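You operate a simulated robot arm through the tools that you are given. There is no shell and no other tool.

You run a simulated robot arm. Do the job below in one go: nothing can be reset, and whatever is moved stays where it is left.

Task
Brake the waste belt, then lower its prop leg and pin it.
Fine: red brake lever down first; lay the red pin on the side shelf, lower the leg to the floor, then put the pin back through it.

It is judged by the outcome, as a careful person would: the job done as asked, and still so three seconds after it is handed in. It fails if anything else is knocked over, pushed out of place, dropped, spilled or broken.

Robot
A 6-joint arm with a two-finger parallel gripper, fixed in place. Base frame: the origin is at the foot of the arm, x ahead of it, y to its left, z up. Lengths are in mm, angles in degrees, forces in N, time in s.
With the tool pointing down near the work surface it reaches from about 340 to 820 mm from the base axis. Its first joint turns from -166.0 to 166.0 degrees. Payload 3.91 kg.
The TCP is the grasp point between the finger pads, 30 mm short of the fingertips. In the tool frame z runs along the fingers and y along their closing line. Largest opening 110 mm; finger width 20, thickness 10; the body of the gripper, 48 by 112 mm, starts 55 mm behind the TCP.
Orientation is told as [roll, pitch, yaw] about the base's x, y, z axes, in that order, counted from this pose: with the fingers straight down and closing along the base's y, the tool's x points along the base's -x, its y along +y and its z along -z.

Tools
- The arm moves only by the tool send_rows. Its argument "moves" is a list that holds one entry, the list of rows, each a list of 7 numbers: the closure, from 0 (fully open) to 1 (shut), then the shift along the base's x, y, z in mm, then the turn, a rotation vector about the base's x, y, z in degrees. In form: [[[jaw, dx, dy, dz, wx, wy, wz], ...]]. A call has 1 to 20 rows; each row is the pose to reach, as a shift and turn from the pose commanded when the call began. A row lasts 0.2 s, in which the tool goes at most 50 mm and 8.6 degrees; a call with a longer step from one row to the next is refused whole, and so is a gripper value outside its range. Where a pose cannot be reached the arm comes as near as it can. A force on the tool above 40 N (or 10 N above the force at the start of the call, whichever is more), or a blocked arm, ends the call early, and 0.2 s more pass. The fingers move at their own pace (about 45 mm/s each) and stop on an object; they squeeze with about 28 N. The grip force told is the motor's: it shows also when the fingers shut on nothing. Time passes only in rows, and 0.2 s behind the last, so rows that repeat a pose let the fingers close. The reply holds the time, the measured pose of the TCP, the force on the tool along the base axes, the opening and the grip force, in the units named above and with some noise, with the torque about the TCP (base axes, N m) and any sound that the robot's microphone picked up.
- Cameras (640 x 400 px; columns grow to the right, rows downward): "scene" is fixed at [51.3, 500.7, 1268]; the picture's right is [-0.63, -0.77, 0.00], its down [-0.29, 0.24, -0.93] and it looks along [0.72, -0.59, -0.38] (base axes); focal length 214 px, centre (320, 200). "wrist" rides on the gripper at [77, 7, -114] in the tool frame; the picture's right is [-0.09, 1.00, 0.00], its down [-0.80, -0.07, -0.59] and it looks along [-0.59, -0.05, 0.80] (tool axes); focal length 270 px, centre (320, 200). There is no depth. A picture from a camera that has moved, and an enlarged one, comes with that camera's place and axes in the base frame and with its lens.
- capture(camera): a new picture of that camera. The clock stands still meanwhile.
- slide_trunk(by): slides the trunk up (or, below 0, down) by that many mm; the arm rides with it, the base frame stays. It gives what a move gives, with no picture.
- zoom(camera, box): a new picture of the part [left, top, right, bottom] of that camera's present view, enlarged. The clock stands still meanwhile.
- sign_off(): hands the job in; it is judged then, once.

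Places have to be worked out from the pictures, the camera data and where the tool is seen. Open the gripper and draw the arm clear of the work before you hand the job in, unless the task says otherwise.

The tools are called after "Request:" as name(argument=value, ...) on one line, values as JSON. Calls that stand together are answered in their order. send_rows: Moves the arm, as the interface text tells. Its arguments: {"type":"object","properties":{"moves":{"type":"array","items":{"type":"array","items":{"type":"array","items":{"type":"number"}}}}},"required":["moves"]} The other tools are called the same way: slide_trunk (by) slides the trunk up or down; capture (camera) takes a picture; zoom (camera, box) takes an enlarged picture of a part of a camera's view; sign_off () hands the job in.

At the start:

```text
time: 0.0
tool_pos: [540.1, 73.0, 1030.4]
tcp_rot: [0.0, 0.0, 0.1]
wrist_force: [-0.4, -0.3, -0.7]
wrist_torque: [-0.02, 0.02, 0.02]
gripper_width: 109.8
finger_force: 0.0
trunk travel left (down, up): [-375.0, 235.0]
```

scene: 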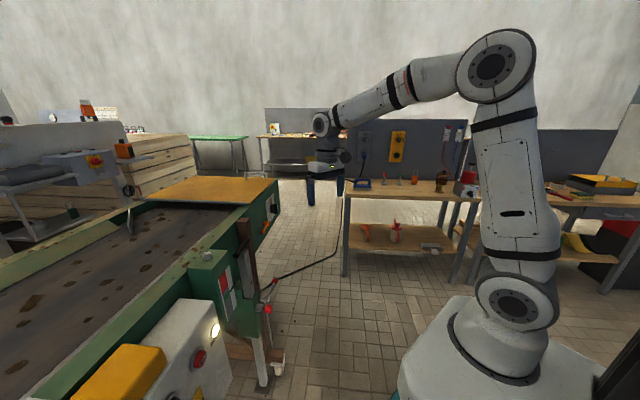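
wrist: 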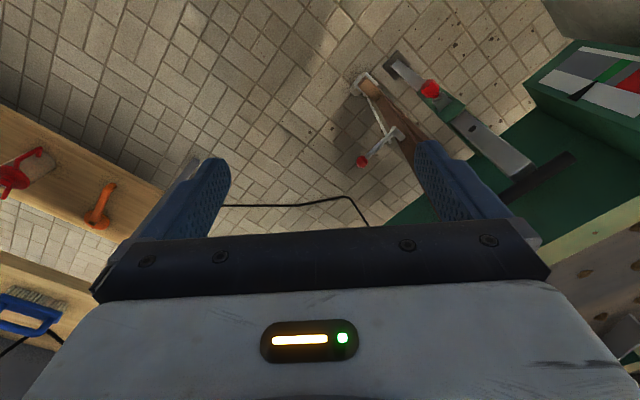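

I'll begin by looking more closely at the belt end, where the lever, pin and leg seem to be.

Request:
zoom(camera="scene", box=[170, 180, 330, 400])

Request:
zoom(camera="wrist", box=[320, 30, 640, 230])

Request:
zoom(camera="scene", box=[210, 240, 300, 330])

```text
1.82 times, centred on (250, 290) of scene
camera zoom: at [51.3, 500.7, 1268.0], right [-0.63, -0.77, 0.0], down [-0.29, 0.24, -0.93], along [0.72, -0.59, -0.38], focal length 390 px, centre (447, 36)
```

zoom: 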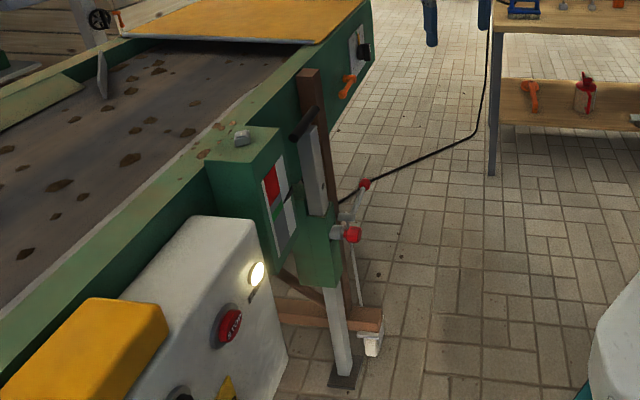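

```text
2.00 times, centred on (480, 130) of wrist
camera zoom: at [462.0, 80.3, 1144.6], right [0.09, 1.0, 0.0], down [0.8, -0.07, 0.59], along [0.59, -0.05, -0.8], focal length 541 px, centre (0, 340)
```

zoom: 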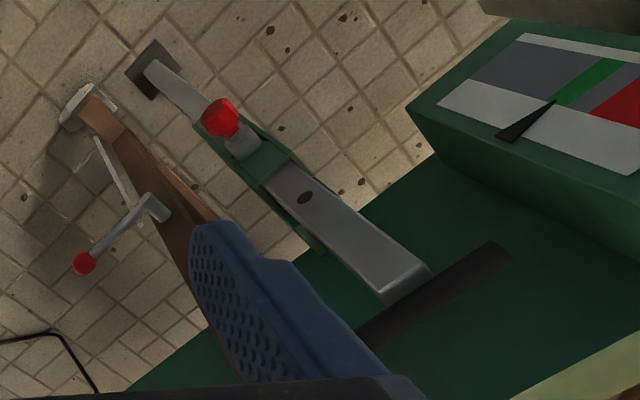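

```text
4.44 times, centred on (255, 285) of scene
camera zoom: at [51.3, 500.7, 1268.0], right [-0.63, -0.77, 0.0], down [-0.29, 0.24, -0.93], along [0.72, -0.59, -0.38], focal length 953 px, centre (609, -178)
```

zoom: 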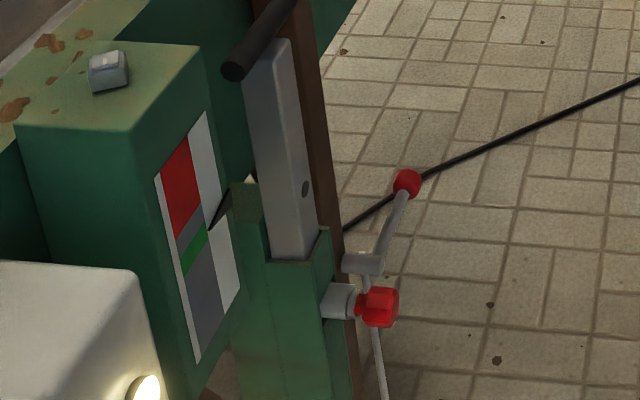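

From the two views I place the pin knob at about (616, 280, 604) and the lever ball at about (804, 160, 527). The leg stands at about (660, 320), with its foot about 117 mm up and its spare hole at z≈723. I still need to find the side shelf and check clearances, so I'll turn the wrist camera towards the leg.

Request:
send_rows(moves=[[[0, -10, 13, -22, 0, 0, 7], [0, -20, 26, -44, 0, 0, 14], [0, -30, 39, -66, 0, 0, 21], [0, -40, 52, -88, 0, 0, 28], [0, -50, 65, -110, 0, 0, 35], [0, -60, 77, -130, 0, 0, 43]]])

Request:
capture(camera="wrist")

Request:
capture(camera="scene")

```text
time: 1.4
tool_pos: [480.2, 149.8, 901.8]
tcp_rot: [0.0, 0.0, 43.3]
wrist_force: [0.5, 0.8, 1.4]
wrist_torque: [0.0, 0.02, 0.02]
gripper_width: 110.0
finger_force: 0.1
trunk travel left (down, up): [-375.0, 235.0]
```

```text
taken
camera wrist: at [418.2, 103.1, 1014.8], right [-0.62, 0.79, 0.0], down [0.63, 0.5, 0.59], along [0.47, 0.37, -0.8], focal length 270 px, centre (320, 200)
```

wrist: 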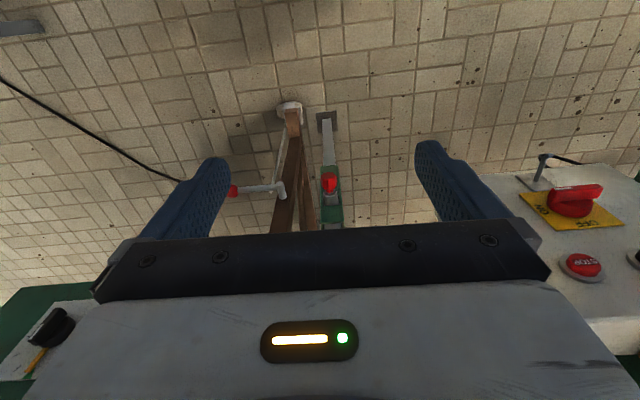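

```text
taken
```

scene: 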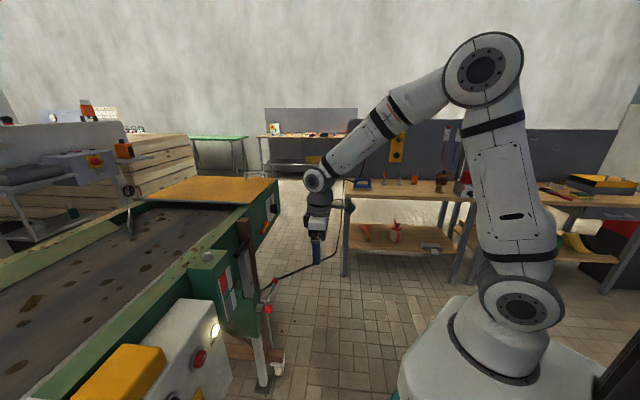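

The leg, pin and lever are now seen head-on, and there is a red handle on a yellow plate at the right. I'll zoom in on these details and on the bench before I decide what the shelf and the lever are.

Request:
zoom(camera="wrist", box=[460, 130, 640, 290])

Request:
zoom(camera="wrist", box=[210, 80, 430, 235])

Request:
zoom(camera="scene", box=[320, 150, 500, 290])

Request:
zoom(camera="scene", box=[60, 150, 300, 300])

Request:
zoom(camera="scene", box=[70, 280, 300, 400])

```text
2.50 times, centred on (550, 210) of wrist
camera zoom: at [418.2, 103.1, 1014.8], right [-0.62, 0.79, 0.0], down [0.63, 0.5, 0.59], along [0.47, 0.37, -0.8], focal length 676 px, centre (-255, 175)
```

zoom: 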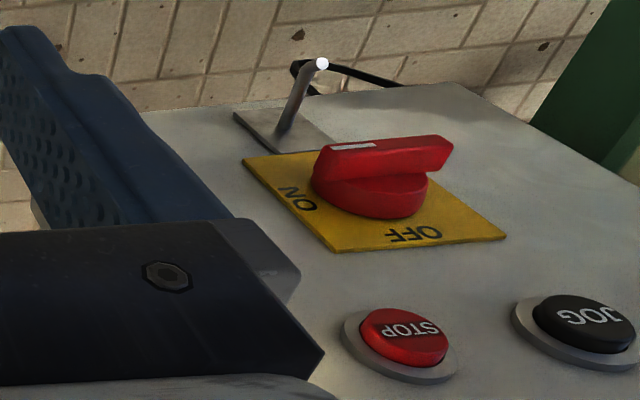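

```text
2.58 times, centred on (320, 158) of wrist
camera zoom: at [418.2, 103.1, 1014.8], right [-0.62, 0.79, 0.0], down [0.63, 0.5, 0.59], along [0.47, 0.37, -0.8], focal length 698 px, centre (320, 310)
```

zoom: 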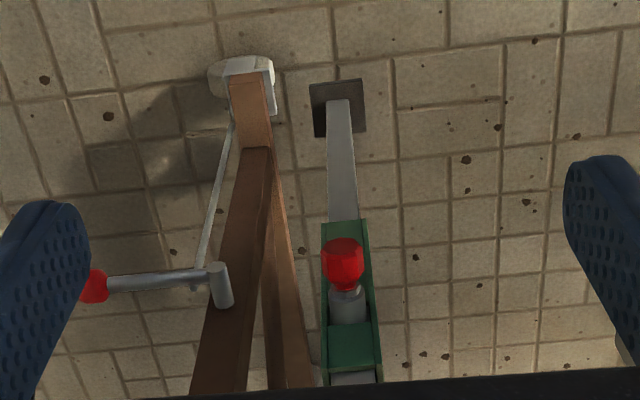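

```text
2.86 times, centred on (410, 220) of scene
camera zoom: at [51.3, 500.7, 1268.0], right [-0.63, -0.77, 0.0], down [-0.29, 0.24, -0.93], along [0.72, -0.59, -0.38], focal length 613 px, centre (63, 143)
```

zoom: 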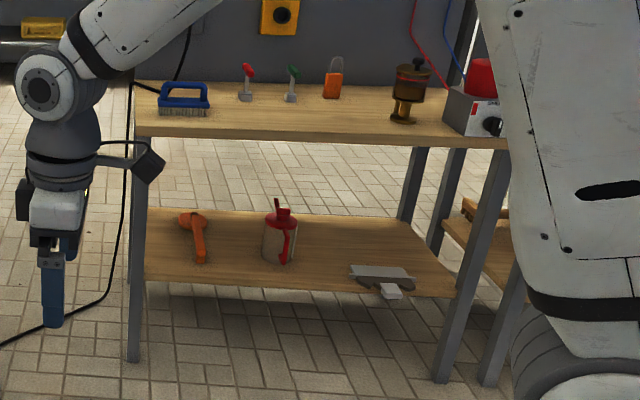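

```text
2.67 times, centred on (180, 225) of scene
camera zoom: at [51.3, 500.7, 1268.0], right [-0.63, -0.77, 0.0], down [-0.29, 0.24, -0.93], along [0.72, -0.59, -0.38], focal length 572 px, centre (693, 133)
```

zoom: 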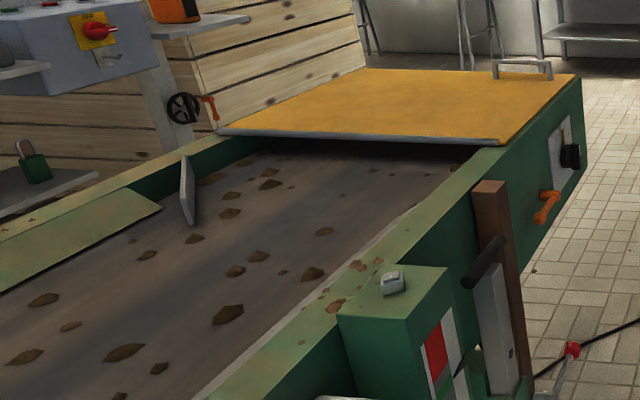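

```text
2.78 times, centred on (185, 340) of scene
camera zoom: at [51.3, 500.7, 1268.0], right [-0.63, -0.77, 0.0], down [-0.29, 0.24, -0.93], along [0.72, -0.59, -0.38], focal length 597 px, centre (696, -190)
```

zoom: 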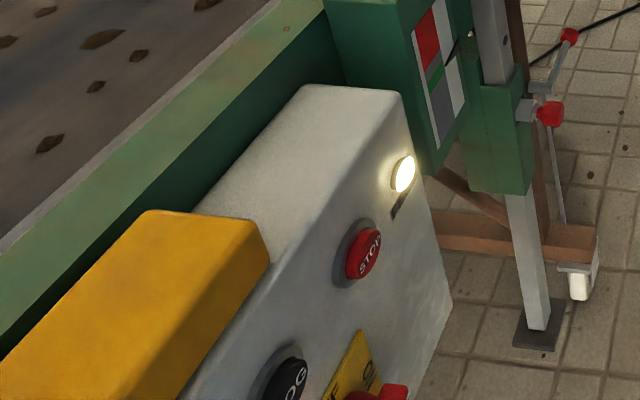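

The bench with the wooden shelves works out roughly 1.1 m away, which is out of reach, so the side shelf must be elsewhere. I'll swing left with extra height to look there.

Request:
send_rows(moves=[[[0, -16, 25, 12, 0, 0, 6], [0, -32, 50, 24, 0, 0, 12], [0, -50, 75, 36, 0, 0, 18], [0, -66, 100, 48, 0, 0, 24], [0, -82, 125, 60, 0, 0, 30], [0, -98, 150, 72, 0, 0, 36], [0, -114, 175, 84, 0, 0, 42], [0, -130, 200, 98, 0, 0, 47]]])

Request:
capture(camera="wrist")

```text
time: 3.2
tool_pos: [347.3, 349.4, 999.3]
tcp_rot: [0.0, -0.1, 90.1]
wrist_force: [-0.6, 0.2, -0.2]
wrist_torque: [0.04, -0.03, 0.0]
gripper_width: 110.0
finger_force: 0.1
trunk travel left (down, up): [-375.0, 235.0]
```

```text
taken
camera wrist: at [340.3, 272.7, 1113.0], right [-1.0, 0.09, 0.0], down [0.07, 0.8, 0.59], along [0.05, 0.59, -0.8], focal length 270 px, centre (320, 200)
```

wrist: 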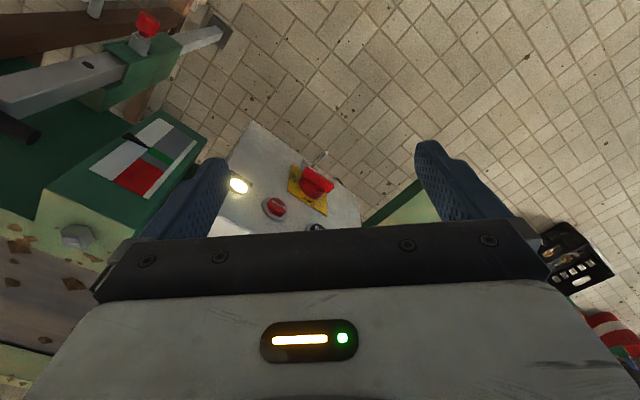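

There's no shelf here, only the control box and a crate on the floor. I'll tilt the wrist up to see further along.

Request:
send_rows(moves=[[[0, 0, -10, 0, 8, 0, 0], [0, 0, -20, 0, 16, 0, 0], [0, 0, -30, 0, 24, 0, 0], [0, 0, -40, 0, 32, 0, 0], [0, 0, -50, 0, 40, 0, 0]]])

Request:
capture(camera="wrist")

```text
time: 4.4
tool_pos: [351.7, 298.4, 999.3]
tcp_rot: [-0.2, -40.1, 90.1]
wrist_force: [0.0, 0.2, -0.3]
wrist_torque: [0.0, 0.01, 0.02]
gripper_width: 110.1
finger_force: 0.0
trunk travel left (down, up): [-375.0, 235.0]
```

```text
taken
camera wrist: at [342.7, 167.2, 1036.4], right [-1.0, 0.07, 0.06], down [0.07, 0.23, 0.97], along [0.05, 0.97, -0.23], focal length 270 px, centre (320, 200)
```

wrist: 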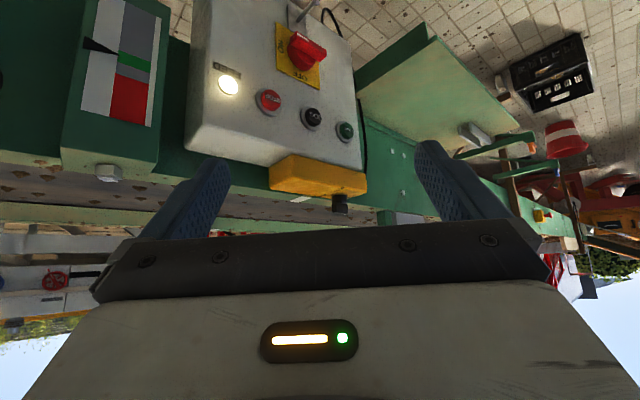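

To the left of the control box, on the machine's flank, there is a pale green projecting plate that could be the side shelf. I'll zoom in on it.

Request:
zoom(camera="wrist", box=[330, 0, 640, 240])

Request:
zoom(camera="wrist", box=[30, 0, 400, 230])

```text
1.67 times, centred on (485, 120) of wrist
camera zoom: at [342.7, 167.2, 1036.4], right [-1.0, 0.07, 0.06], down [0.07, 0.23, 0.97], along [0.05, 0.97, -0.23], focal length 450 px, centre (45, 333)
```

zoom: 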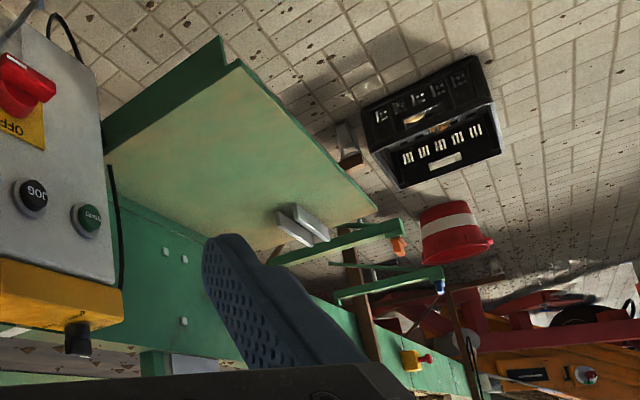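

```text
1.73 times, centred on (215, 115) of wrist
camera zoom: at [342.7, 167.2, 1036.4], right [-1.0, 0.07, 0.06], down [0.07, 0.23, 0.97], along [0.05, 0.97, -0.23], focal length 468 px, centre (502, 347)
```

zoom: 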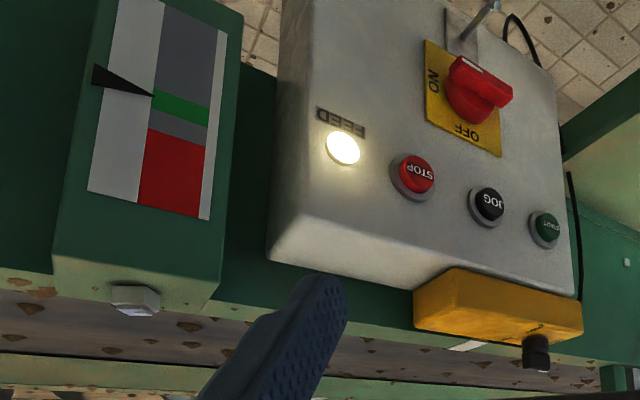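

The pale green plate on the machine's flank beyond the control box, z≈675 and about 200 mm deep, is the only shelf within reach, so I take it to be the side shelf. First the brake: I'll level the tool and go back towards the lever.

Request:
send_rows(moves=[[[0, 0, 0, 0, -8, 0, 0], [0, 0, 0, 0, -16, 0, 0], [0, 0, 0, 0, -24, 0, 0], [0, 0, 0, 0, -32, 0, 0], [0, 0, 0, 0, -40, 0, 0]]])

Request:
send_rows(moves=[[[0, 20, -22, 0, 0, 0, -6], [0, 40, -44, 0, 0, 0, -12], [0, 60, -66, 0, 0, 0, -18], [0, 80, -88, 0, 0, 0, -24], [0, 100, -110, 0, 0, 0, -30], [0, 120, -132, 0, 0, 0, -36], [0, 140, -154, 0, 0, 0, -42], [0, 160, -176, 0, 0, 0, -47], [0, 170, -200, 0, 0, 0, -47]]])

Request:
slide_trunk(by=-200)

Request:
capture(camera="wrist")

Request:
capture(camera="scene")

```text
time: 5.6
tool_pos: [349.9, 300.3, 997.3]
tcp_rot: [0.0, 0.1, 90.0]
wrist_force: [1.1, 0.3, -0.2]
wrist_torque: [-0.04, -0.01, 0.02]
gripper_width: 110.0
finger_force: 0.1
trunk travel left (down, up): [-375.0, 235.0]
```

```text
time: 7.6
tool_pos: [518.9, 101.0, 998.5]
tcp_rot: [0.0, 0.0, 43.0]
wrist_force: [-0.5, -0.5, -1.1]
wrist_torque: [-0.01, 0.02, -0.02]
gripper_width: 110.1
finger_force: 0.1
trunk travel left (down, up): [-375.0, 235.0]
```

```text
time: 9.8
tool_pos: [520.2, 99.7, 798.5]
tcp_rot: [0.0, 0.0, 43.0]
wrist_force: [-0.5, 0.2, 0.2]
wrist_torque: [-0.01, 0.01, -0.01]
gripper_width: 110.2
finger_force: 0.1
trunk travel left (down, up): [-175.0, 435.0]
```

```text
taken
camera wrist: at [458.7, 53.2, 913.0], right [-0.62, 0.79, 0.0], down [0.63, 0.5, 0.59], along [0.47, 0.37, -0.8], focal length 270 px, centre (320, 200)
```

wrist: 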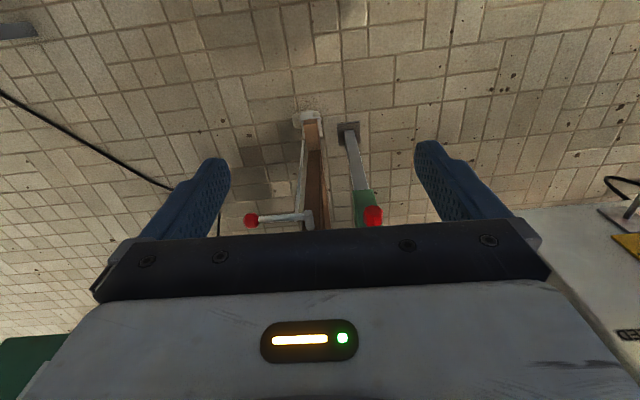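

```text
taken
```

scene: 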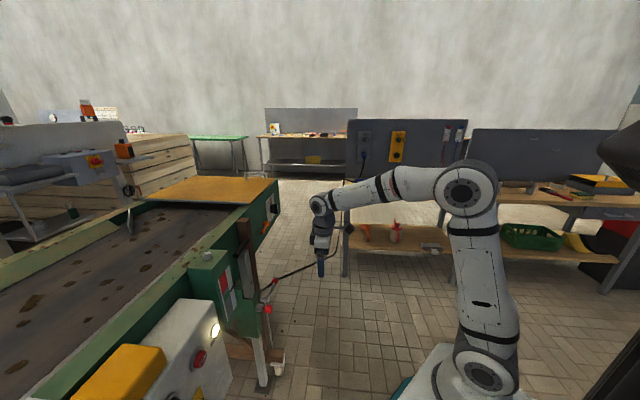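

I'll zoom in on this new view to refine the lever and pin positions.

Request:
zoom(camera="wrist", box=[220, 95, 420, 235])

Request:
zoom(camera="scene", box=[220, 240, 300, 290])

```text
2.86 times, centred on (320, 165) of wrist
camera zoom: at [458.7, 53.2, 913.0], right [-0.62, 0.79, 0.0], down [0.63, 0.5, 0.59], along [0.47, 0.37, -0.8], focal length 772 px, centre (320, 300)
```

zoom: 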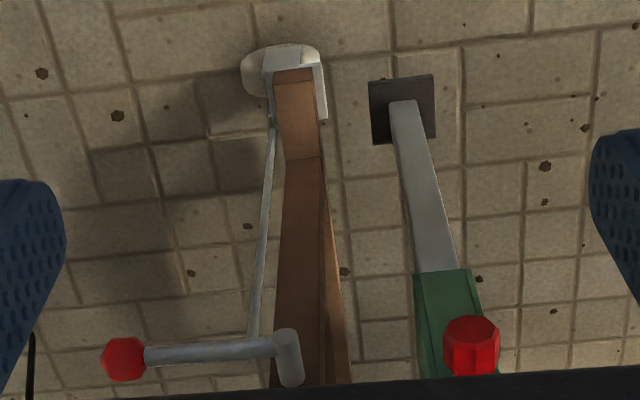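

```text
8.00 times, centred on (260, 265) of scene
camera zoom: at [51.3, 500.7, 1268.0], right [-0.63, -0.77, 0.0], down [-0.29, 0.24, -0.93], along [0.72, -0.59, -0.38], focal length 1716 px, centre (800, -320)
```

zoom: 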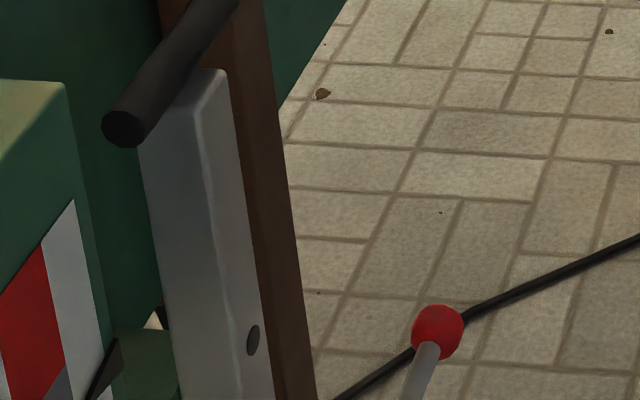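

I refined the ball centre to (804.5, 160, 525), radius about 15, and the lever pivot to about (732, 239, 525). The lever lies horizontal along (0.68, -0.735), which is along the machine side. I'll close the fingers and move above the ball.

Request:
send_rows(moves=[[[1, 30, 6, -10, 0, 0, 0], [1, 60, 12, -20, 0, 0, 0], [1, 90, 18, -30, 0, 0, 0], [1, 120, 24, -40, 0, 0, 0], [1, 150, 31, -50, 0, 0, 0], [1, 180, 38, -60, 0, 0, 0], [1, 210, 44, -70, 0, 0, 0], [1, 240, 50, -80, 0, 0, 0], [1, 265, 56, -90, 0, 0, 0], [1, 284, 60, -100, 0, 0, 0], [1, 284, 60, -130, 0, 0, 0], [1, 284, 60, -160, 0, 0, 0], [1, 284, 60, -190, 0, 0, 0]]])

Request:
capture(camera="wrist")

Request:
zoom(camera="scene", box=[200, 190, 360, 310])

```text
time: 12.6
tool_pos: [810.7, 160.5, 606.6]
tcp_rot: [0.1, 0.1, 43.1]
wrist_force: [-1.3, -0.3, 0.7]
wrist_torque: [0.03, -0.02, -0.02]
gripper_width: 0.1
finger_force: 27.9
out of reach, approached as far as the arm can: row 12, 13
trunk travel left (down, up): [-175.0, 435.0]
```

```text
taken
camera wrist: at [750.1, 113.6, 721.6], right [-0.62, 0.79, 0.0], down [0.64, 0.5, 0.59], along [0.47, 0.37, -0.81], focal length 270 px, centre (320, 200)
```

wrist: 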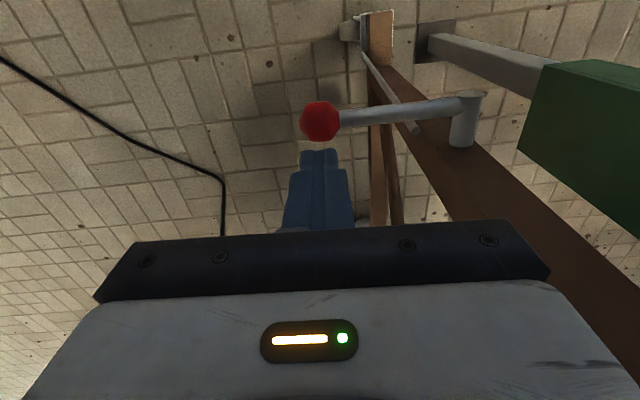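

```text
3.33 times, centred on (280, 250) of scene
camera zoom: at [51.3, 500.7, 1268.0], right [-0.63, -0.77, 0.0], down [-0.29, 0.24, -0.93], along [0.72, -0.59, -0.38], focal length 715 px, centre (453, 33)
```

zoom: 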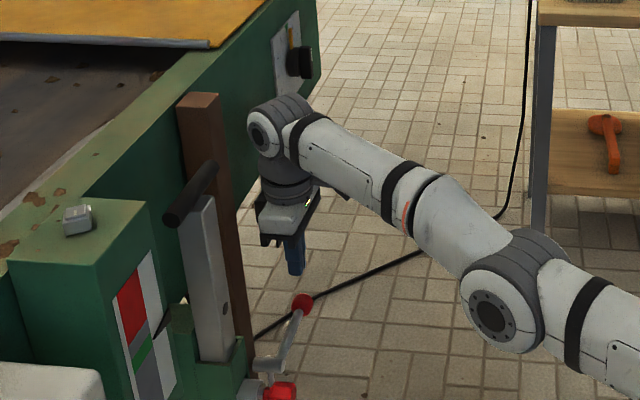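

The arm is at its reach limit here, so I'll back up, drop the trunk fully, and come back.

Request:
send_rows(moves=[[[1, -6, 0, 30, 0, 0, 0], [1, -10, 0, 60, 0, 0, 0], [1, -30, -10, 95, 0, 0, 0], [1, -50, -20, 130, 0, 0, 0], [1, -70, -30, 165, 0, 0, 0], [1, -90, -40, 195, 0, 0, 0]]])

Request:
slide_trunk(by=-175)

```text
time: 14.0
tool_pos: [741.6, 123.3, 861.5]
tcp_rot: [1.2, 1.8, 43.0]
wrist_force: [-2.1, 0.0, 1.7]
wrist_torque: [0.02, -0.16, 0.0]
gripper_width: 0.0
finger_force: 27.9
out of reach, approached as far as the arm can: row 1, 2, 3, 4, 5, 6
trunk travel left (down, up): [-175.0, 435.0]
```

```text
time: 15.9
tool_pos: [744.9, 125.2, 678.4]
tcp_rot: [1.5, 2.3, 43.1]
wrist_force: [0.0, -0.7, 0.0]
wrist_torque: [-0.01, -0.06, -0.03]
gripper_width: 0.0
finger_force: 28.4
trunk travel left (down, up): [0.0, 610.0]
```

The readings are a bit off from what I commanded, so I'll hold still for a moment to see where the arm settles.

Request:
send_rows(moves=[[[1, 0, 0, 0, 0, 0, 0], [1, 0, 0, 0, 0, 0, 0]]])

```text
time: 16.5
tool_pos: [746.7, 123.4, 677.6]
tcp_rot: [1.4, 2.4, 43.0]
wrist_force: [0.7, 0.2, -0.9]
wrist_torque: [-0.01, 0.0, 0.02]
gripper_width: 0.0
finger_force: 27.6
trunk travel left (down, up): [0.0, 610.0]
```

It has settled at (747, 123, 678) with a slight tilt. I'll correct the tilt and come down to just above the ball.

Request:
send_rows(moves=[[[1, 15, 9, 0, 0.3, -1.3, 0], [1, 30, 18, 0, 0.6, -2.7, 0], [1, 45, 28, -20, 0.6, -2.7, 0], [1, 58, 37, -40, 0.6, -2.7, 0], [1, 58, 37, -60, 0.6, -2.7, 0], [1, 58, 37, -80, 0.6, -2.7, 0], [1, 58, 37, -88, 0.6, -2.7, 0]]])

Request:
capture(camera="wrist")

```text
time: 18.1
tool_pos: [784.9, 156.5, 582.9]
tcp_rot: [0.1, -0.2, 43.0]
wrist_force: [-0.2, -0.4, 0.9]
wrist_torque: [0.0, -0.03, 0.01]
gripper_width: 0.0
finger_force: 28.3
out of reach, approached as far as the arm can: row 1, 2, 3, 4, 5, 6, 7
trunk travel left (down, up): [0.0, 610.0]
```

```text
taken
camera wrist: at [723.8, 110.2, 697.1], right [-0.62, 0.79, 0.0], down [0.63, 0.49, 0.6], along [0.47, 0.37, -0.8], focal length 270 px, centre (320, 200)
```

wrist: 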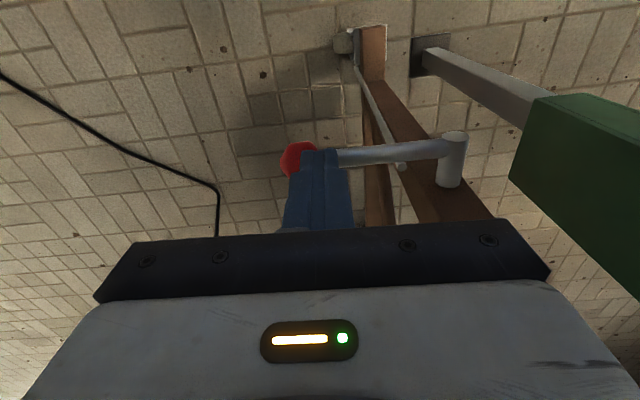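

The reach envelope at this trunk height is too short up here. I'll raise the trunk a little and return over the ball.

Request:
slide_trunk(by=80)

Request:
send_rows(moves=[[[1, 5, 1, -10, 0, 0, 0], [1, 10, 2, -25, 0, 0, 0], [1, 19, 4, -40, 0, 0, 0], [1, 19, 4, -60, 0, 0, 0]]])

Request:
capture(camera="wrist")

```text
time: 19.3
tool_pos: [785.4, 157.4, 664.1]
tcp_rot: [0.2, 0.0, 42.9]
wrist_force: [-0.1, 0.4, 0.8]
wrist_torque: [-0.02, -0.02, -0.03]
gripper_width: 0.1
finger_force: 28.2
trunk travel left (down, up): [-80.0, 530.0]
```

```text
time: 20.3
tool_pos: [801.8, 160.7, 603.4]
tcp_rot: [0.1, -0.1, 43.1]
wrist_force: [0.6, 0.5, 0.3]
wrist_torque: [0.01, 0.02, 0.0]
gripper_width: 0.0
finger_force: 28.1
out of reach, approached as far as the arm can: row 2, 3, 4
trunk travel left (down, up): [-80.0, 530.0]
```

```text
taken
camera wrist: at [739.8, 112.9, 717.1], right [-0.62, 0.79, 0.0], down [0.63, 0.49, 0.6], along [0.47, 0.37, -0.8], focal length 270 px, centre (320, 200)
```

wrist: 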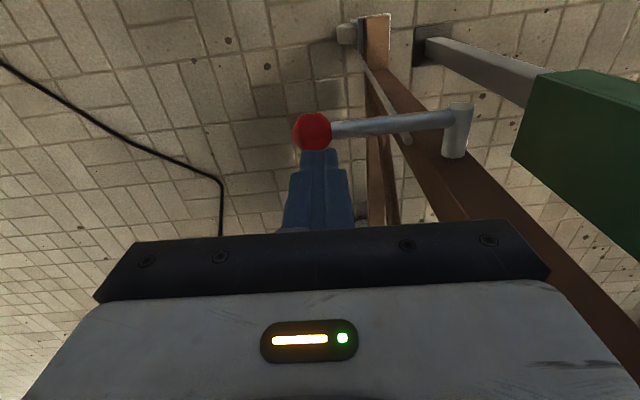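

The fingertips are now right above the ball. I'll press down along the lever's arc and watch the force.

Request:
send_rows(moves=[[[1, 2, 0, -15, 0, 0, 0], [1, 2, 0, -25, 0, 0, 0], [1, 2, 0, -33, 0, 0, 0], [1, 3, 0, -43, 0, 0, 0], [1, 3, 0, -52, 0, 0, 0], [1, 1.5, 1.2, -61, 0, 0, 0], [1, 0.4, 2.4, -70, 0, 0, 0], [1, -2, 5, -79, 0, 0, 0], [1, -4.1, 7.3, -87, 0, 0, 0]]])

Request:
capture(camera="wrist")

Request:
zoom(camera="scene", box=[220, 230, 320, 300])

```text
time: 22.3
tool_pos: [796.5, 167.9, 515.9]
tcp_rot: [0.1, 0.0, 43.2]
wrist_force: [-0.1, -0.8, -0.3]
wrist_torque: [-0.02, 0.0, 0.04]
gripper_width: 0.0
finger_force: 28.3
trunk travel left (down, up): [-80.0, 530.0]
```

```text
taken
camera wrist: at [734.9, 121.0, 630.4], right [-0.62, 0.79, 0.0], down [0.63, 0.49, 0.59], along [0.47, 0.37, -0.8], focal length 270 px, centre (320, 200)
```

wrist: 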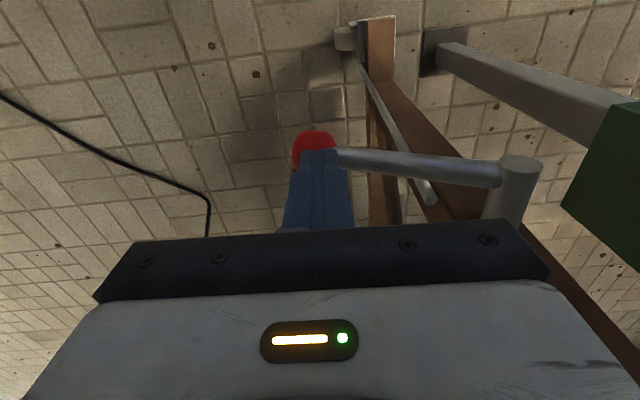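

```text
5.71 times, centred on (270, 265) of scene
camera zoom: at [51.3, 500.7, 1268.0], right [-0.63, -0.77, 0.0], down [-0.29, 0.24, -0.93], along [0.72, -0.59, -0.38], focal length 1226 px, centre (606, -171)
```

zoom: 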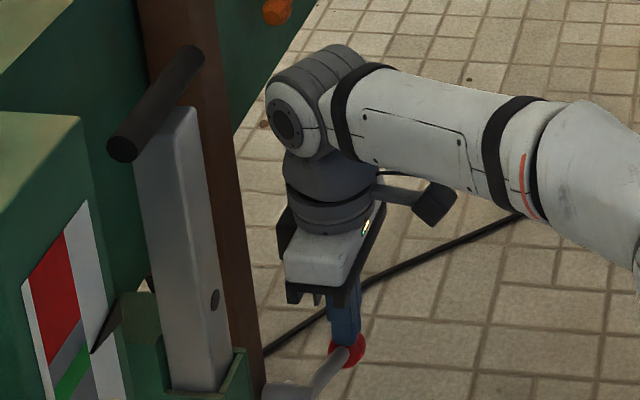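

The lever follows with almost no force and is now about 30° down. I'll continue to about 50° before checking clearance between the gripper body and the hub.

Request:
send_rows(moves=[[[1, -3, 3.5, -8, 0, 0, 0], [1, -6.5, 7.1, -15.3, 0, 0, 0], [1, -10.5, 11.5, -22, 0, 0, 0], [1, -14.8, 16.1, -28.5, 0, 0, 0]]])

Request:
capture(camera="wrist")

Request:
zoom(camera="scene", box=[220, 240, 320, 390])

```text
time: 23.3
tool_pos: [781.7, 184.3, 486.6]
tcp_rot: [0.1, 0.0, 42.9]
wrist_force: [1.7, -1.1, -0.3]
wrist_torque: [-0.06, -0.04, 0.0]
gripper_width: 0.0
finger_force: 28.1
trunk travel left (down, up): [-80.0, 530.0]
```

```text
taken
camera wrist: at [720.5, 136.9, 601.0], right [-0.62, 0.79, 0.0], down [0.63, 0.49, 0.59], along [0.47, 0.37, -0.8], focal length 270 px, centre (320, 200)
```

wrist: 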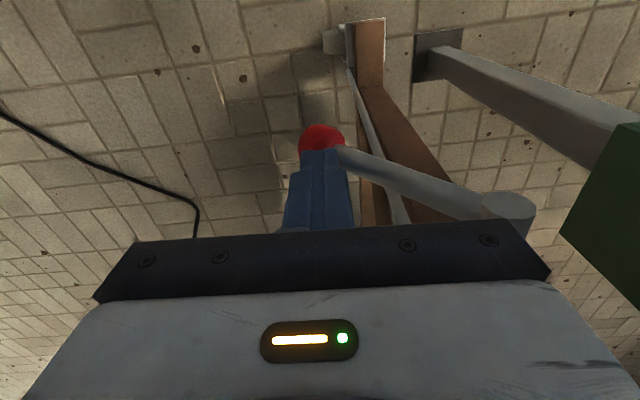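

```text
2.67 times, centred on (270, 315) of scene
camera zoom: at [51.3, 500.7, 1268.0], right [-0.63, -0.77, 0.0], down [-0.29, 0.24, -0.93], along [0.72, -0.59, -0.38], focal length 572 px, centre (453, -107)
```

zoom: 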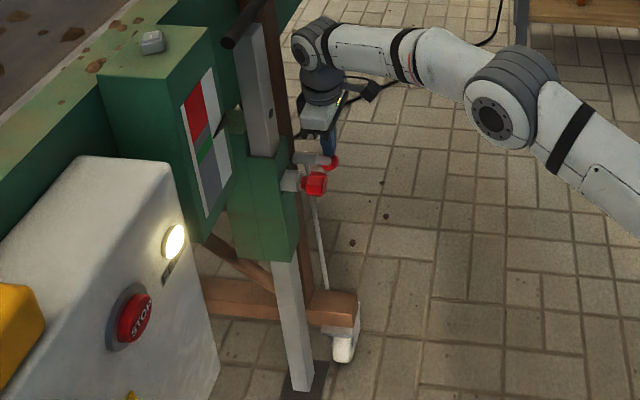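

The lever is about 50° down, still with low force and no stop felt. I'll lift off and see whether it stays, then turn the gripper 90° so its narrow side faces the hub for the rest of the travel.

Request:
send_rows(moves=[[[1, 4, -4, 20, 0, 0, 0], [1, 10, -11, 50, 0, 0, 0], [1, 12, -12, 80, 0, 0, 0]]])

Request:
capture(camera="wrist")

Request:
zoom(camera="scene", box=[220, 240, 320, 320])

```text
time: 24.1
tool_pos: [794.2, 171.3, 567.4]
tcp_rot: [0.2, 0.1, 43.0]
wrist_force: [-1.0, 0.0, -1.4]
wrist_torque: [0.01, -0.03, 0.02]
gripper_width: 0.2
finger_force: 27.7
trunk travel left (down, up): [-80.0, 530.0]
```

```text
taken
camera wrist: at [733.1, 123.6, 681.6], right [-0.62, 0.79, 0.0], down [0.64, 0.49, 0.59], along [0.47, 0.37, -0.8], focal length 270 px, centre (320, 200)
```

wrist: 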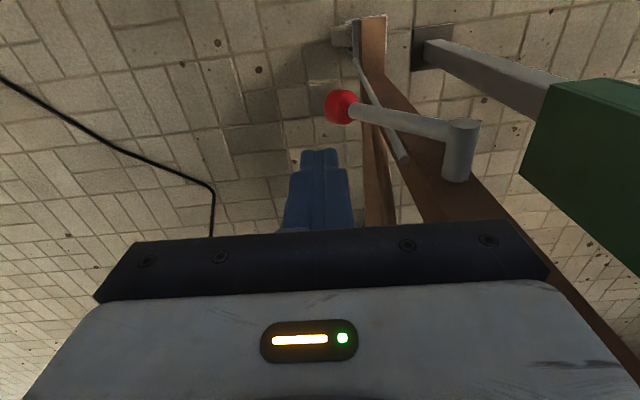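

```text
5.00 times, centred on (270, 280) of scene
camera zoom: at [51.3, 500.7, 1268.0], right [-0.63, -0.77, 0.0], down [-0.29, 0.24, -0.93], along [0.72, -0.59, -0.38], focal length 1072 px, centre (570, -200)
```

zoom: 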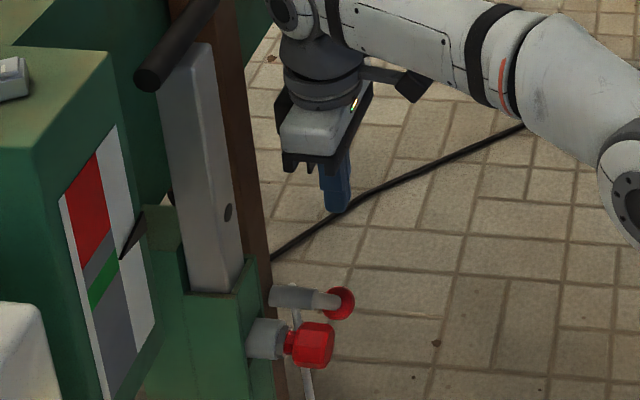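

The lever holds where I left it, about 48° down. I'll turn the gripper by 90° with the camera on the free side, to press it the rest of the way.

Request:
send_rows(moves=[[[1, 0, 0, 5, 0, 0, 8.5], [1, 0, 0, 10, 0, 0, 17], [1, 0, 0, 10, 0, 0, 25.5], [1, 0, 0, 10, 0, 0, 34], [1, 0, 0, 10, 0, 0, 42.5], [1, 0, 0, 10, 0, 0, 51], [1, 0, 0, 10, 0, 0, 59.5], [1, 0, 0, 10, 0, 0, 68], [1, 0, 0, 10, 0, 0, 76.5], [1, 0, 0, 10, 0, 0, 85], [1, 0, 0, 10, 0, 0, 90]]])

Request:
capture(camera="wrist")

```text
time: 26.5
tool_pos: [793.3, 172.3, 577.5]
tcp_rot: [0.0, 0.0, 133.2]
wrist_force: [0.5, -0.6, 0.8]
wrist_torque: [0.01, 0.02, 0.01]
gripper_width: 0.0
finger_force: 27.7
trunk travel left (down, up): [-80.0, 530.0]
```

```text
taken
camera wrist: at [841.6, 111.6, 691.3], right [-0.79, -0.62, 0.0], down [-0.5, 0.63, 0.59], along [-0.37, 0.47, -0.8], focal length 270 px, centre (320, 200)
```

wrist: 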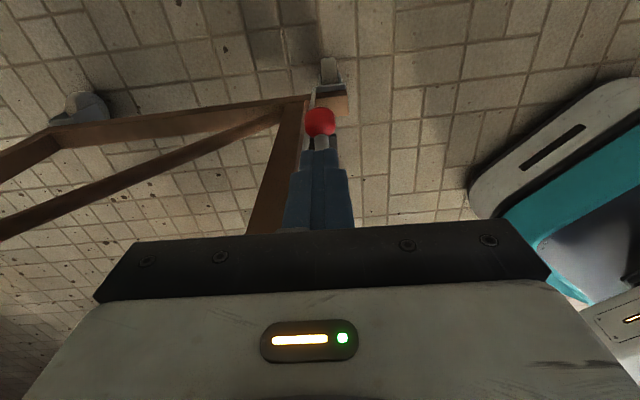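

The fingers line up with the ball. I'm pressing on from about 48° towards about 69°.

Request:
send_rows(moves=[[[1, -4, 4, -30, 0, 0, 0], [1, -8.3, 8.3, -60, 0, 0, 0], [1, -8.3, 8.3, -80, 0, 0, 0], [1, -8.3, 8.3, -88, 0, 0, 0], [1, -13.7, 15.4, -94.5, 0, 0, 0], [1, -19.5, 21.5, -100.5, 0, 0, 0], [1, -24.4, 26.9, -104.5, 0, 0, 0], [1, -28.4, 31.2, -107.5, 0, 0, 0]]])

Request:
capture(camera="wrist")

Request:
zoom(camera="scene", box=[220, 240, 320, 320])

```text
time: 28.2
tool_pos: [774.1, 194.7, 477.6]
tcp_rot: [-0.5, 0.7, 132.7]
wrist_force: [4.0, -5.0, 2.8]
wrist_torque: [-0.1, -0.07, -0.01]
gripper_width: 0.0
finger_force: 27.8
trunk travel left (down, up): [-80.0, 530.0]
stopped in row 8: the force on the tool passed its limit at 46 N (the readings are from after the stop); the commanded pose is now the measured one
```

```text
taken
camera wrist: at [818.9, 134.0, 591.3], right [-0.79, -0.61, -0.01], down [-0.5, 0.64, 0.59], along [-0.35, 0.47, -0.81], focal length 270 px, centre (320, 200)
```

wrist: 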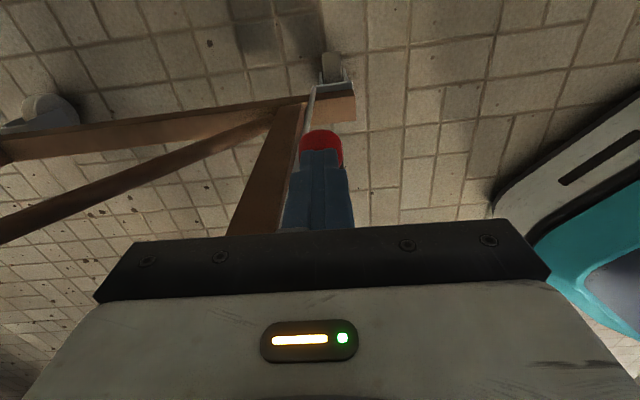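

```text
5.00 times, centred on (270, 280) of scene
camera zoom: at [51.3, 500.7, 1268.0], right [-0.63, -0.77, 0.0], down [-0.29, 0.24, -0.93], along [0.72, -0.59, -0.38], focal length 1072 px, centre (570, -200)
```

zoom: 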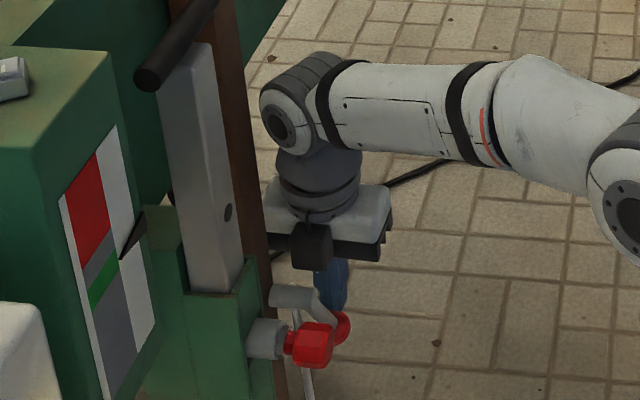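

The force rose sharply with the lever about 60° down, which feels like its end stop. I'll lift off and check that it stays there.

Request:
send_rows(moves=[[[1, 2, -2, 15, 0, 0, 0], [1, 6, -7, 40, 0.4, -0.4, 0], [1, 8, -9, 80, 0.8, 0, 0], [1, 8, -9, 110, 0.8, 0, 0]]])

Request:
capture(camera="wrist")

Request:
zoom(camera="scene", box=[200, 250, 320, 400])

```text
time: 29.2
tool_pos: [783.0, 186.4, 586.2]
tcp_rot: [-0.9, 0.0, 132.8]
wrist_force: [0.2, -0.7, -0.8]
wrist_torque: [0.0, 0.03, 0.01]
gripper_width: 0.0
finger_force: 28.0
trunk travel left (down, up): [-80.0, 530.0]
```

```text
taken
camera wrist: at [828.0, 124.8, 699.6], right [-0.79, -0.61, -0.02], down [-0.5, 0.63, 0.6], along [-0.35, 0.48, -0.8], focal length 270 px, centre (320, 200)
```

wrist: 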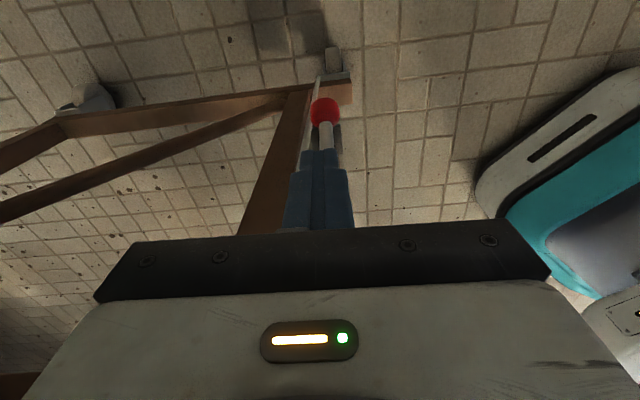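

```text
2.67 times, centred on (260, 325) of scene
camera zoom: at [51.3, 500.7, 1268.0], right [-0.63, -0.77, 0.0], down [-0.29, 0.24, -0.93], along [0.72, -0.59, -0.38], focal length 572 px, centre (480, -133)
```

zoom: 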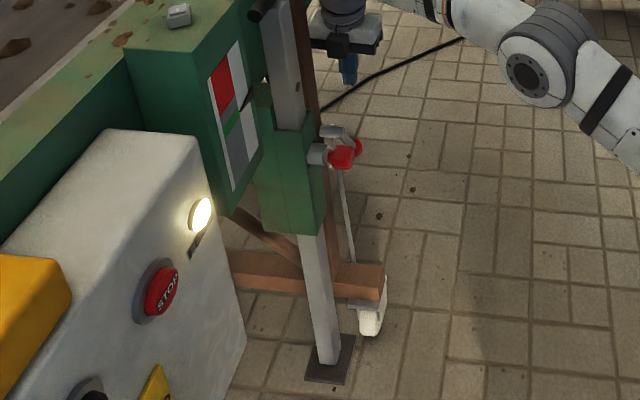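

The lever is at its stop, about 60° down, and it stays there. Next the pin: I'll back away from the lever, turn the gripper to close across the pin axis, and view the knob.

Request:
send_rows(moves=[[[1, -28, -25, 15, 0, 0, 0], [1, -56, -51, 30, 0, 0, 0], [1, -84, -77, 45, 0, 0, 0], [1, -110, -102, 60, 0, 0, -6], [0.5, -122, -94, 70, 0, 0, -14], [0.5, -134, -86, 80, 0, 0, -22], [0, -146, -76, 90, 0, 0, -30], [0, -158, -66, 100, 0, 0, -38], [0, -170, -56, 105, 0, 0, -46], [0, -182, -46, 110, 0, 0, -54], [0, -194, -36, 114, 0, 0, -62], [0, -206, -26, 118, 0, 0, -70], [0, -218, -16, 118, 0, 0, -78], [0, -230, -6, 118, 0, 0, -84], [0, -242, 4, 118, 0, 0, -90], [0, -256, 11, 118, 0, 0, -90]]])

Request:
send_rows(moves=[[[0, 0, 0, 0, 5, -5.4, 0], [0, 0, 0, 0, 10.2, -11, 0], [0, 0, 0, 0, 15.3, -16.4, 0], [0, 0, 0, 0, 20.4, -21.9, 0]]])

Request:
capture(camera="wrist")

Request:
zoom(camera="scene", box=[220, 230, 320, 300])

```text
time: 32.6
tool_pos: [525.6, 197.4, 703.0]
tcp_rot: [-1.0, -0.1, 42.7]
wrist_force: [-0.6, 0.4, 0.0]
wrist_torque: [0.03, -0.02, 0.0]
gripper_width: 110.3
finger_force: 0.1
trunk travel left (down, up): [-80.0, 530.0]
```

```text
time: 33.6
tool_pos: [523.8, 197.0, 704.0]
tcp_rot: [-0.8, -29.9, 42.8]
wrist_force: [0.3, 0.0, -0.1]
wrist_torque: [0.0, 0.07, -0.01]
gripper_width: 110.1
finger_force: 0.1
trunk travel left (down, up): [-80.0, 530.0]
```

```text
taken
camera wrist: at [428.0, 119.6, 764.2], right [-0.62, 0.79, 0.03], down [0.33, 0.22, 0.92], along [0.71, 0.57, -0.4], focal length 270 px, centre (320, 200)
```

wrist: 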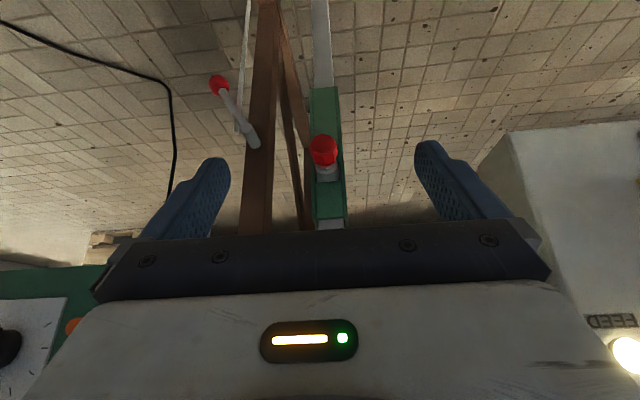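

```text
5.71 times, centred on (270, 265) of scene
camera zoom: at [51.3, 500.7, 1268.0], right [-0.63, -0.77, 0.0], down [-0.29, 0.24, -0.93], along [0.72, -0.59, -0.38], focal length 1226 px, centre (606, -171)
```

zoom: 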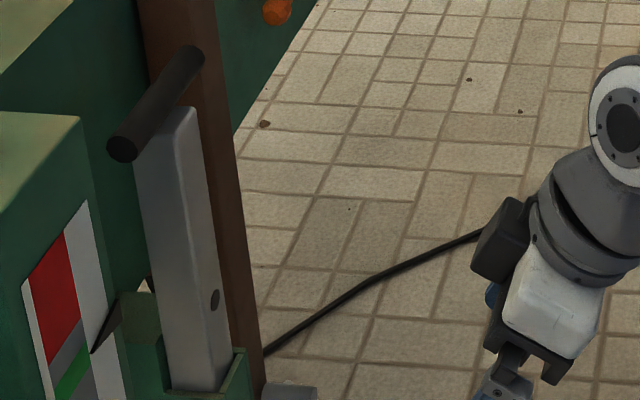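

The knob is in clear view. I'll zoom in to pin down its centre and axis.

Request:
zoom(camera="wrist", box=[270, 90, 390, 230])

Request:
zoom(camera="scene", box=[245, 265, 285, 290])

```text
2.86 times, centred on (330, 160) of wrist
camera zoom: at [428.0, 119.6, 764.2], right [-0.62, 0.79, 0.03], down [0.33, 0.22, 0.92], along [0.71, 0.57, -0.4], focal length 772 px, centre (291, 314)
```

zoom: 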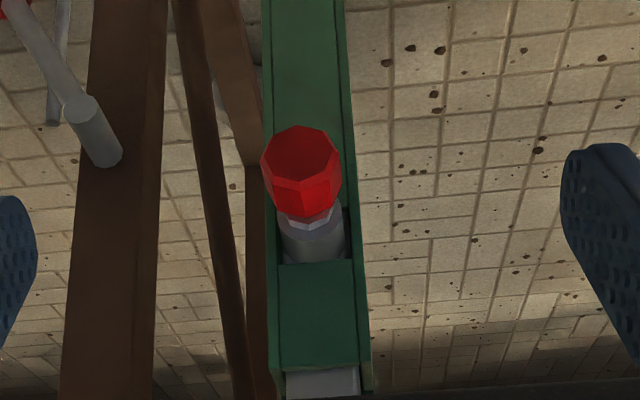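

```text
16.00 times, centred on (265, 278) of scene
camera zoom: at [51.3, 500.7, 1268.0], right [-0.63, -0.77, 0.0], down [-0.29, 0.24, -0.93], along [0.72, -0.59, -0.38], focal length 3432 px, centre (1200, -1040)
```

zoom: 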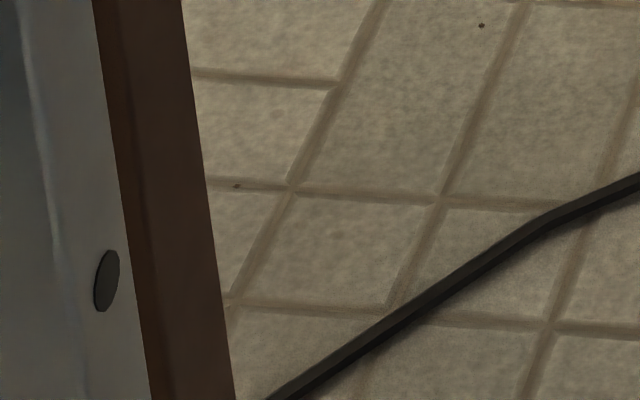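

I'll zoom the scene camera on the knob itself for a tighter triangulation.

Request:
zoom(camera="scene", box=[250, 280, 290, 305])

Request:
zoom(camera="wrist", box=[300, 120, 350, 200])

```text
16.00 times, centred on (270, 292) of scene
camera zoom: at [51.3, 500.7, 1268.0], right [-0.63, -0.77, 0.0], down [-0.29, 0.24, -0.93], along [0.72, -0.59, -0.38], focal length 3432 px, centre (1120, -1280)
```

zoom: 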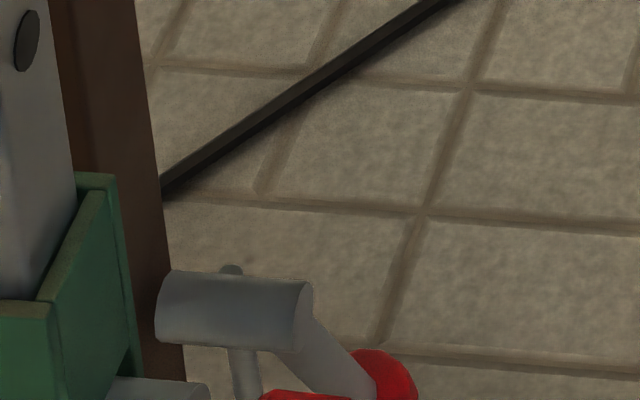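

```text
5.00 times, centred on (325, 160) of wrist
camera zoom: at [428.0, 119.6, 764.2], right [-0.62, 0.79, 0.03], down [0.33, 0.22, 0.92], along [0.71, 0.57, -0.4], focal length 1351 px, centre (295, 400)
```

zoom: 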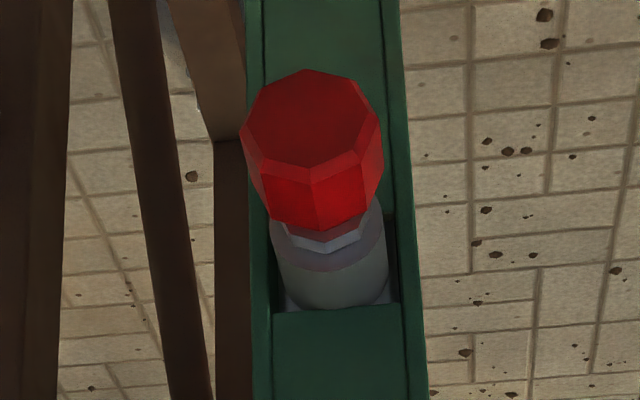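

Request:
zoom(camera="scene", box=[248, 295, 288, 320])

```text
16.00 times, centred on (268, 308) of scene
camera zoom: at [51.3, 500.7, 1268.0], right [-0.63, -0.77, 0.0], down [-0.29, 0.24, -0.93], along [0.72, -0.59, -0.38], focal length 3432 px, centre (1152, -1520)
```

zoom: 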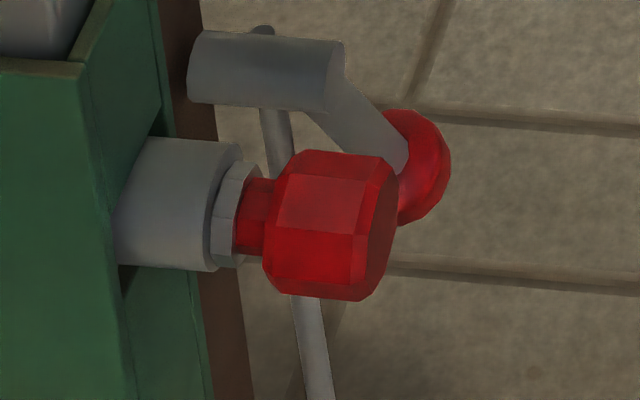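

I place the knob centre at about (616, 279, 600), with a 30 mm diameter, a length of about 28 mm and its axis along (0.735, 0.68, 0). I'll descend along the tilted tool axis, with open jaws straddling it.

Request:
send_rows(moves=[[[0, 20, 17, -9, 0, 0, 0], [0, 40, 35, -18, 0, 0, 0], [0, 60, 52, -28, 0, 0, 0], [0, 67, 58, -44, 0, 0, 0], [0, 74, 65, -60, 0, 0, 0]]])

Request:
capture(camera="wrist")

Request:
zoom(camera="scene", box=[230, 250, 310, 320])

```text
time: 34.8
tool_pos: [601.0, 262.6, 644.8]
tcp_rot: [-0.6, -29.9, 42.7]
wrist_force: [-0.5, 0.3, -0.2]
wrist_torque: [0.0, -0.01, 0.05]
gripper_width: 109.9
finger_force: 0.1
trunk travel left (down, up): [-80.0, 530.0]
```

```text
taken
camera wrist: at [502.1, 185.0, 704.9], right [-0.62, 0.79, 0.03], down [0.33, 0.22, 0.92], along [0.71, 0.57, -0.4], focal length 270 px, centre (320, 200)
```

wrist: 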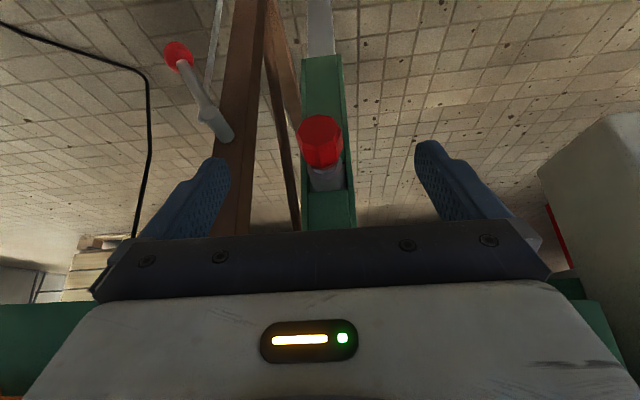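

```text
5.71 times, centred on (270, 285) of scene
camera zoom: at [51.3, 500.7, 1268.0], right [-0.63, -0.77, 0.0], down [-0.29, 0.24, -0.93], along [0.72, -0.59, -0.38], focal length 1226 px, centre (606, -286)
```

zoom: 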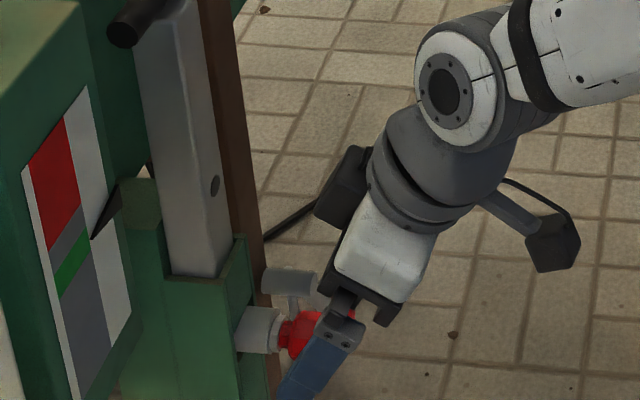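

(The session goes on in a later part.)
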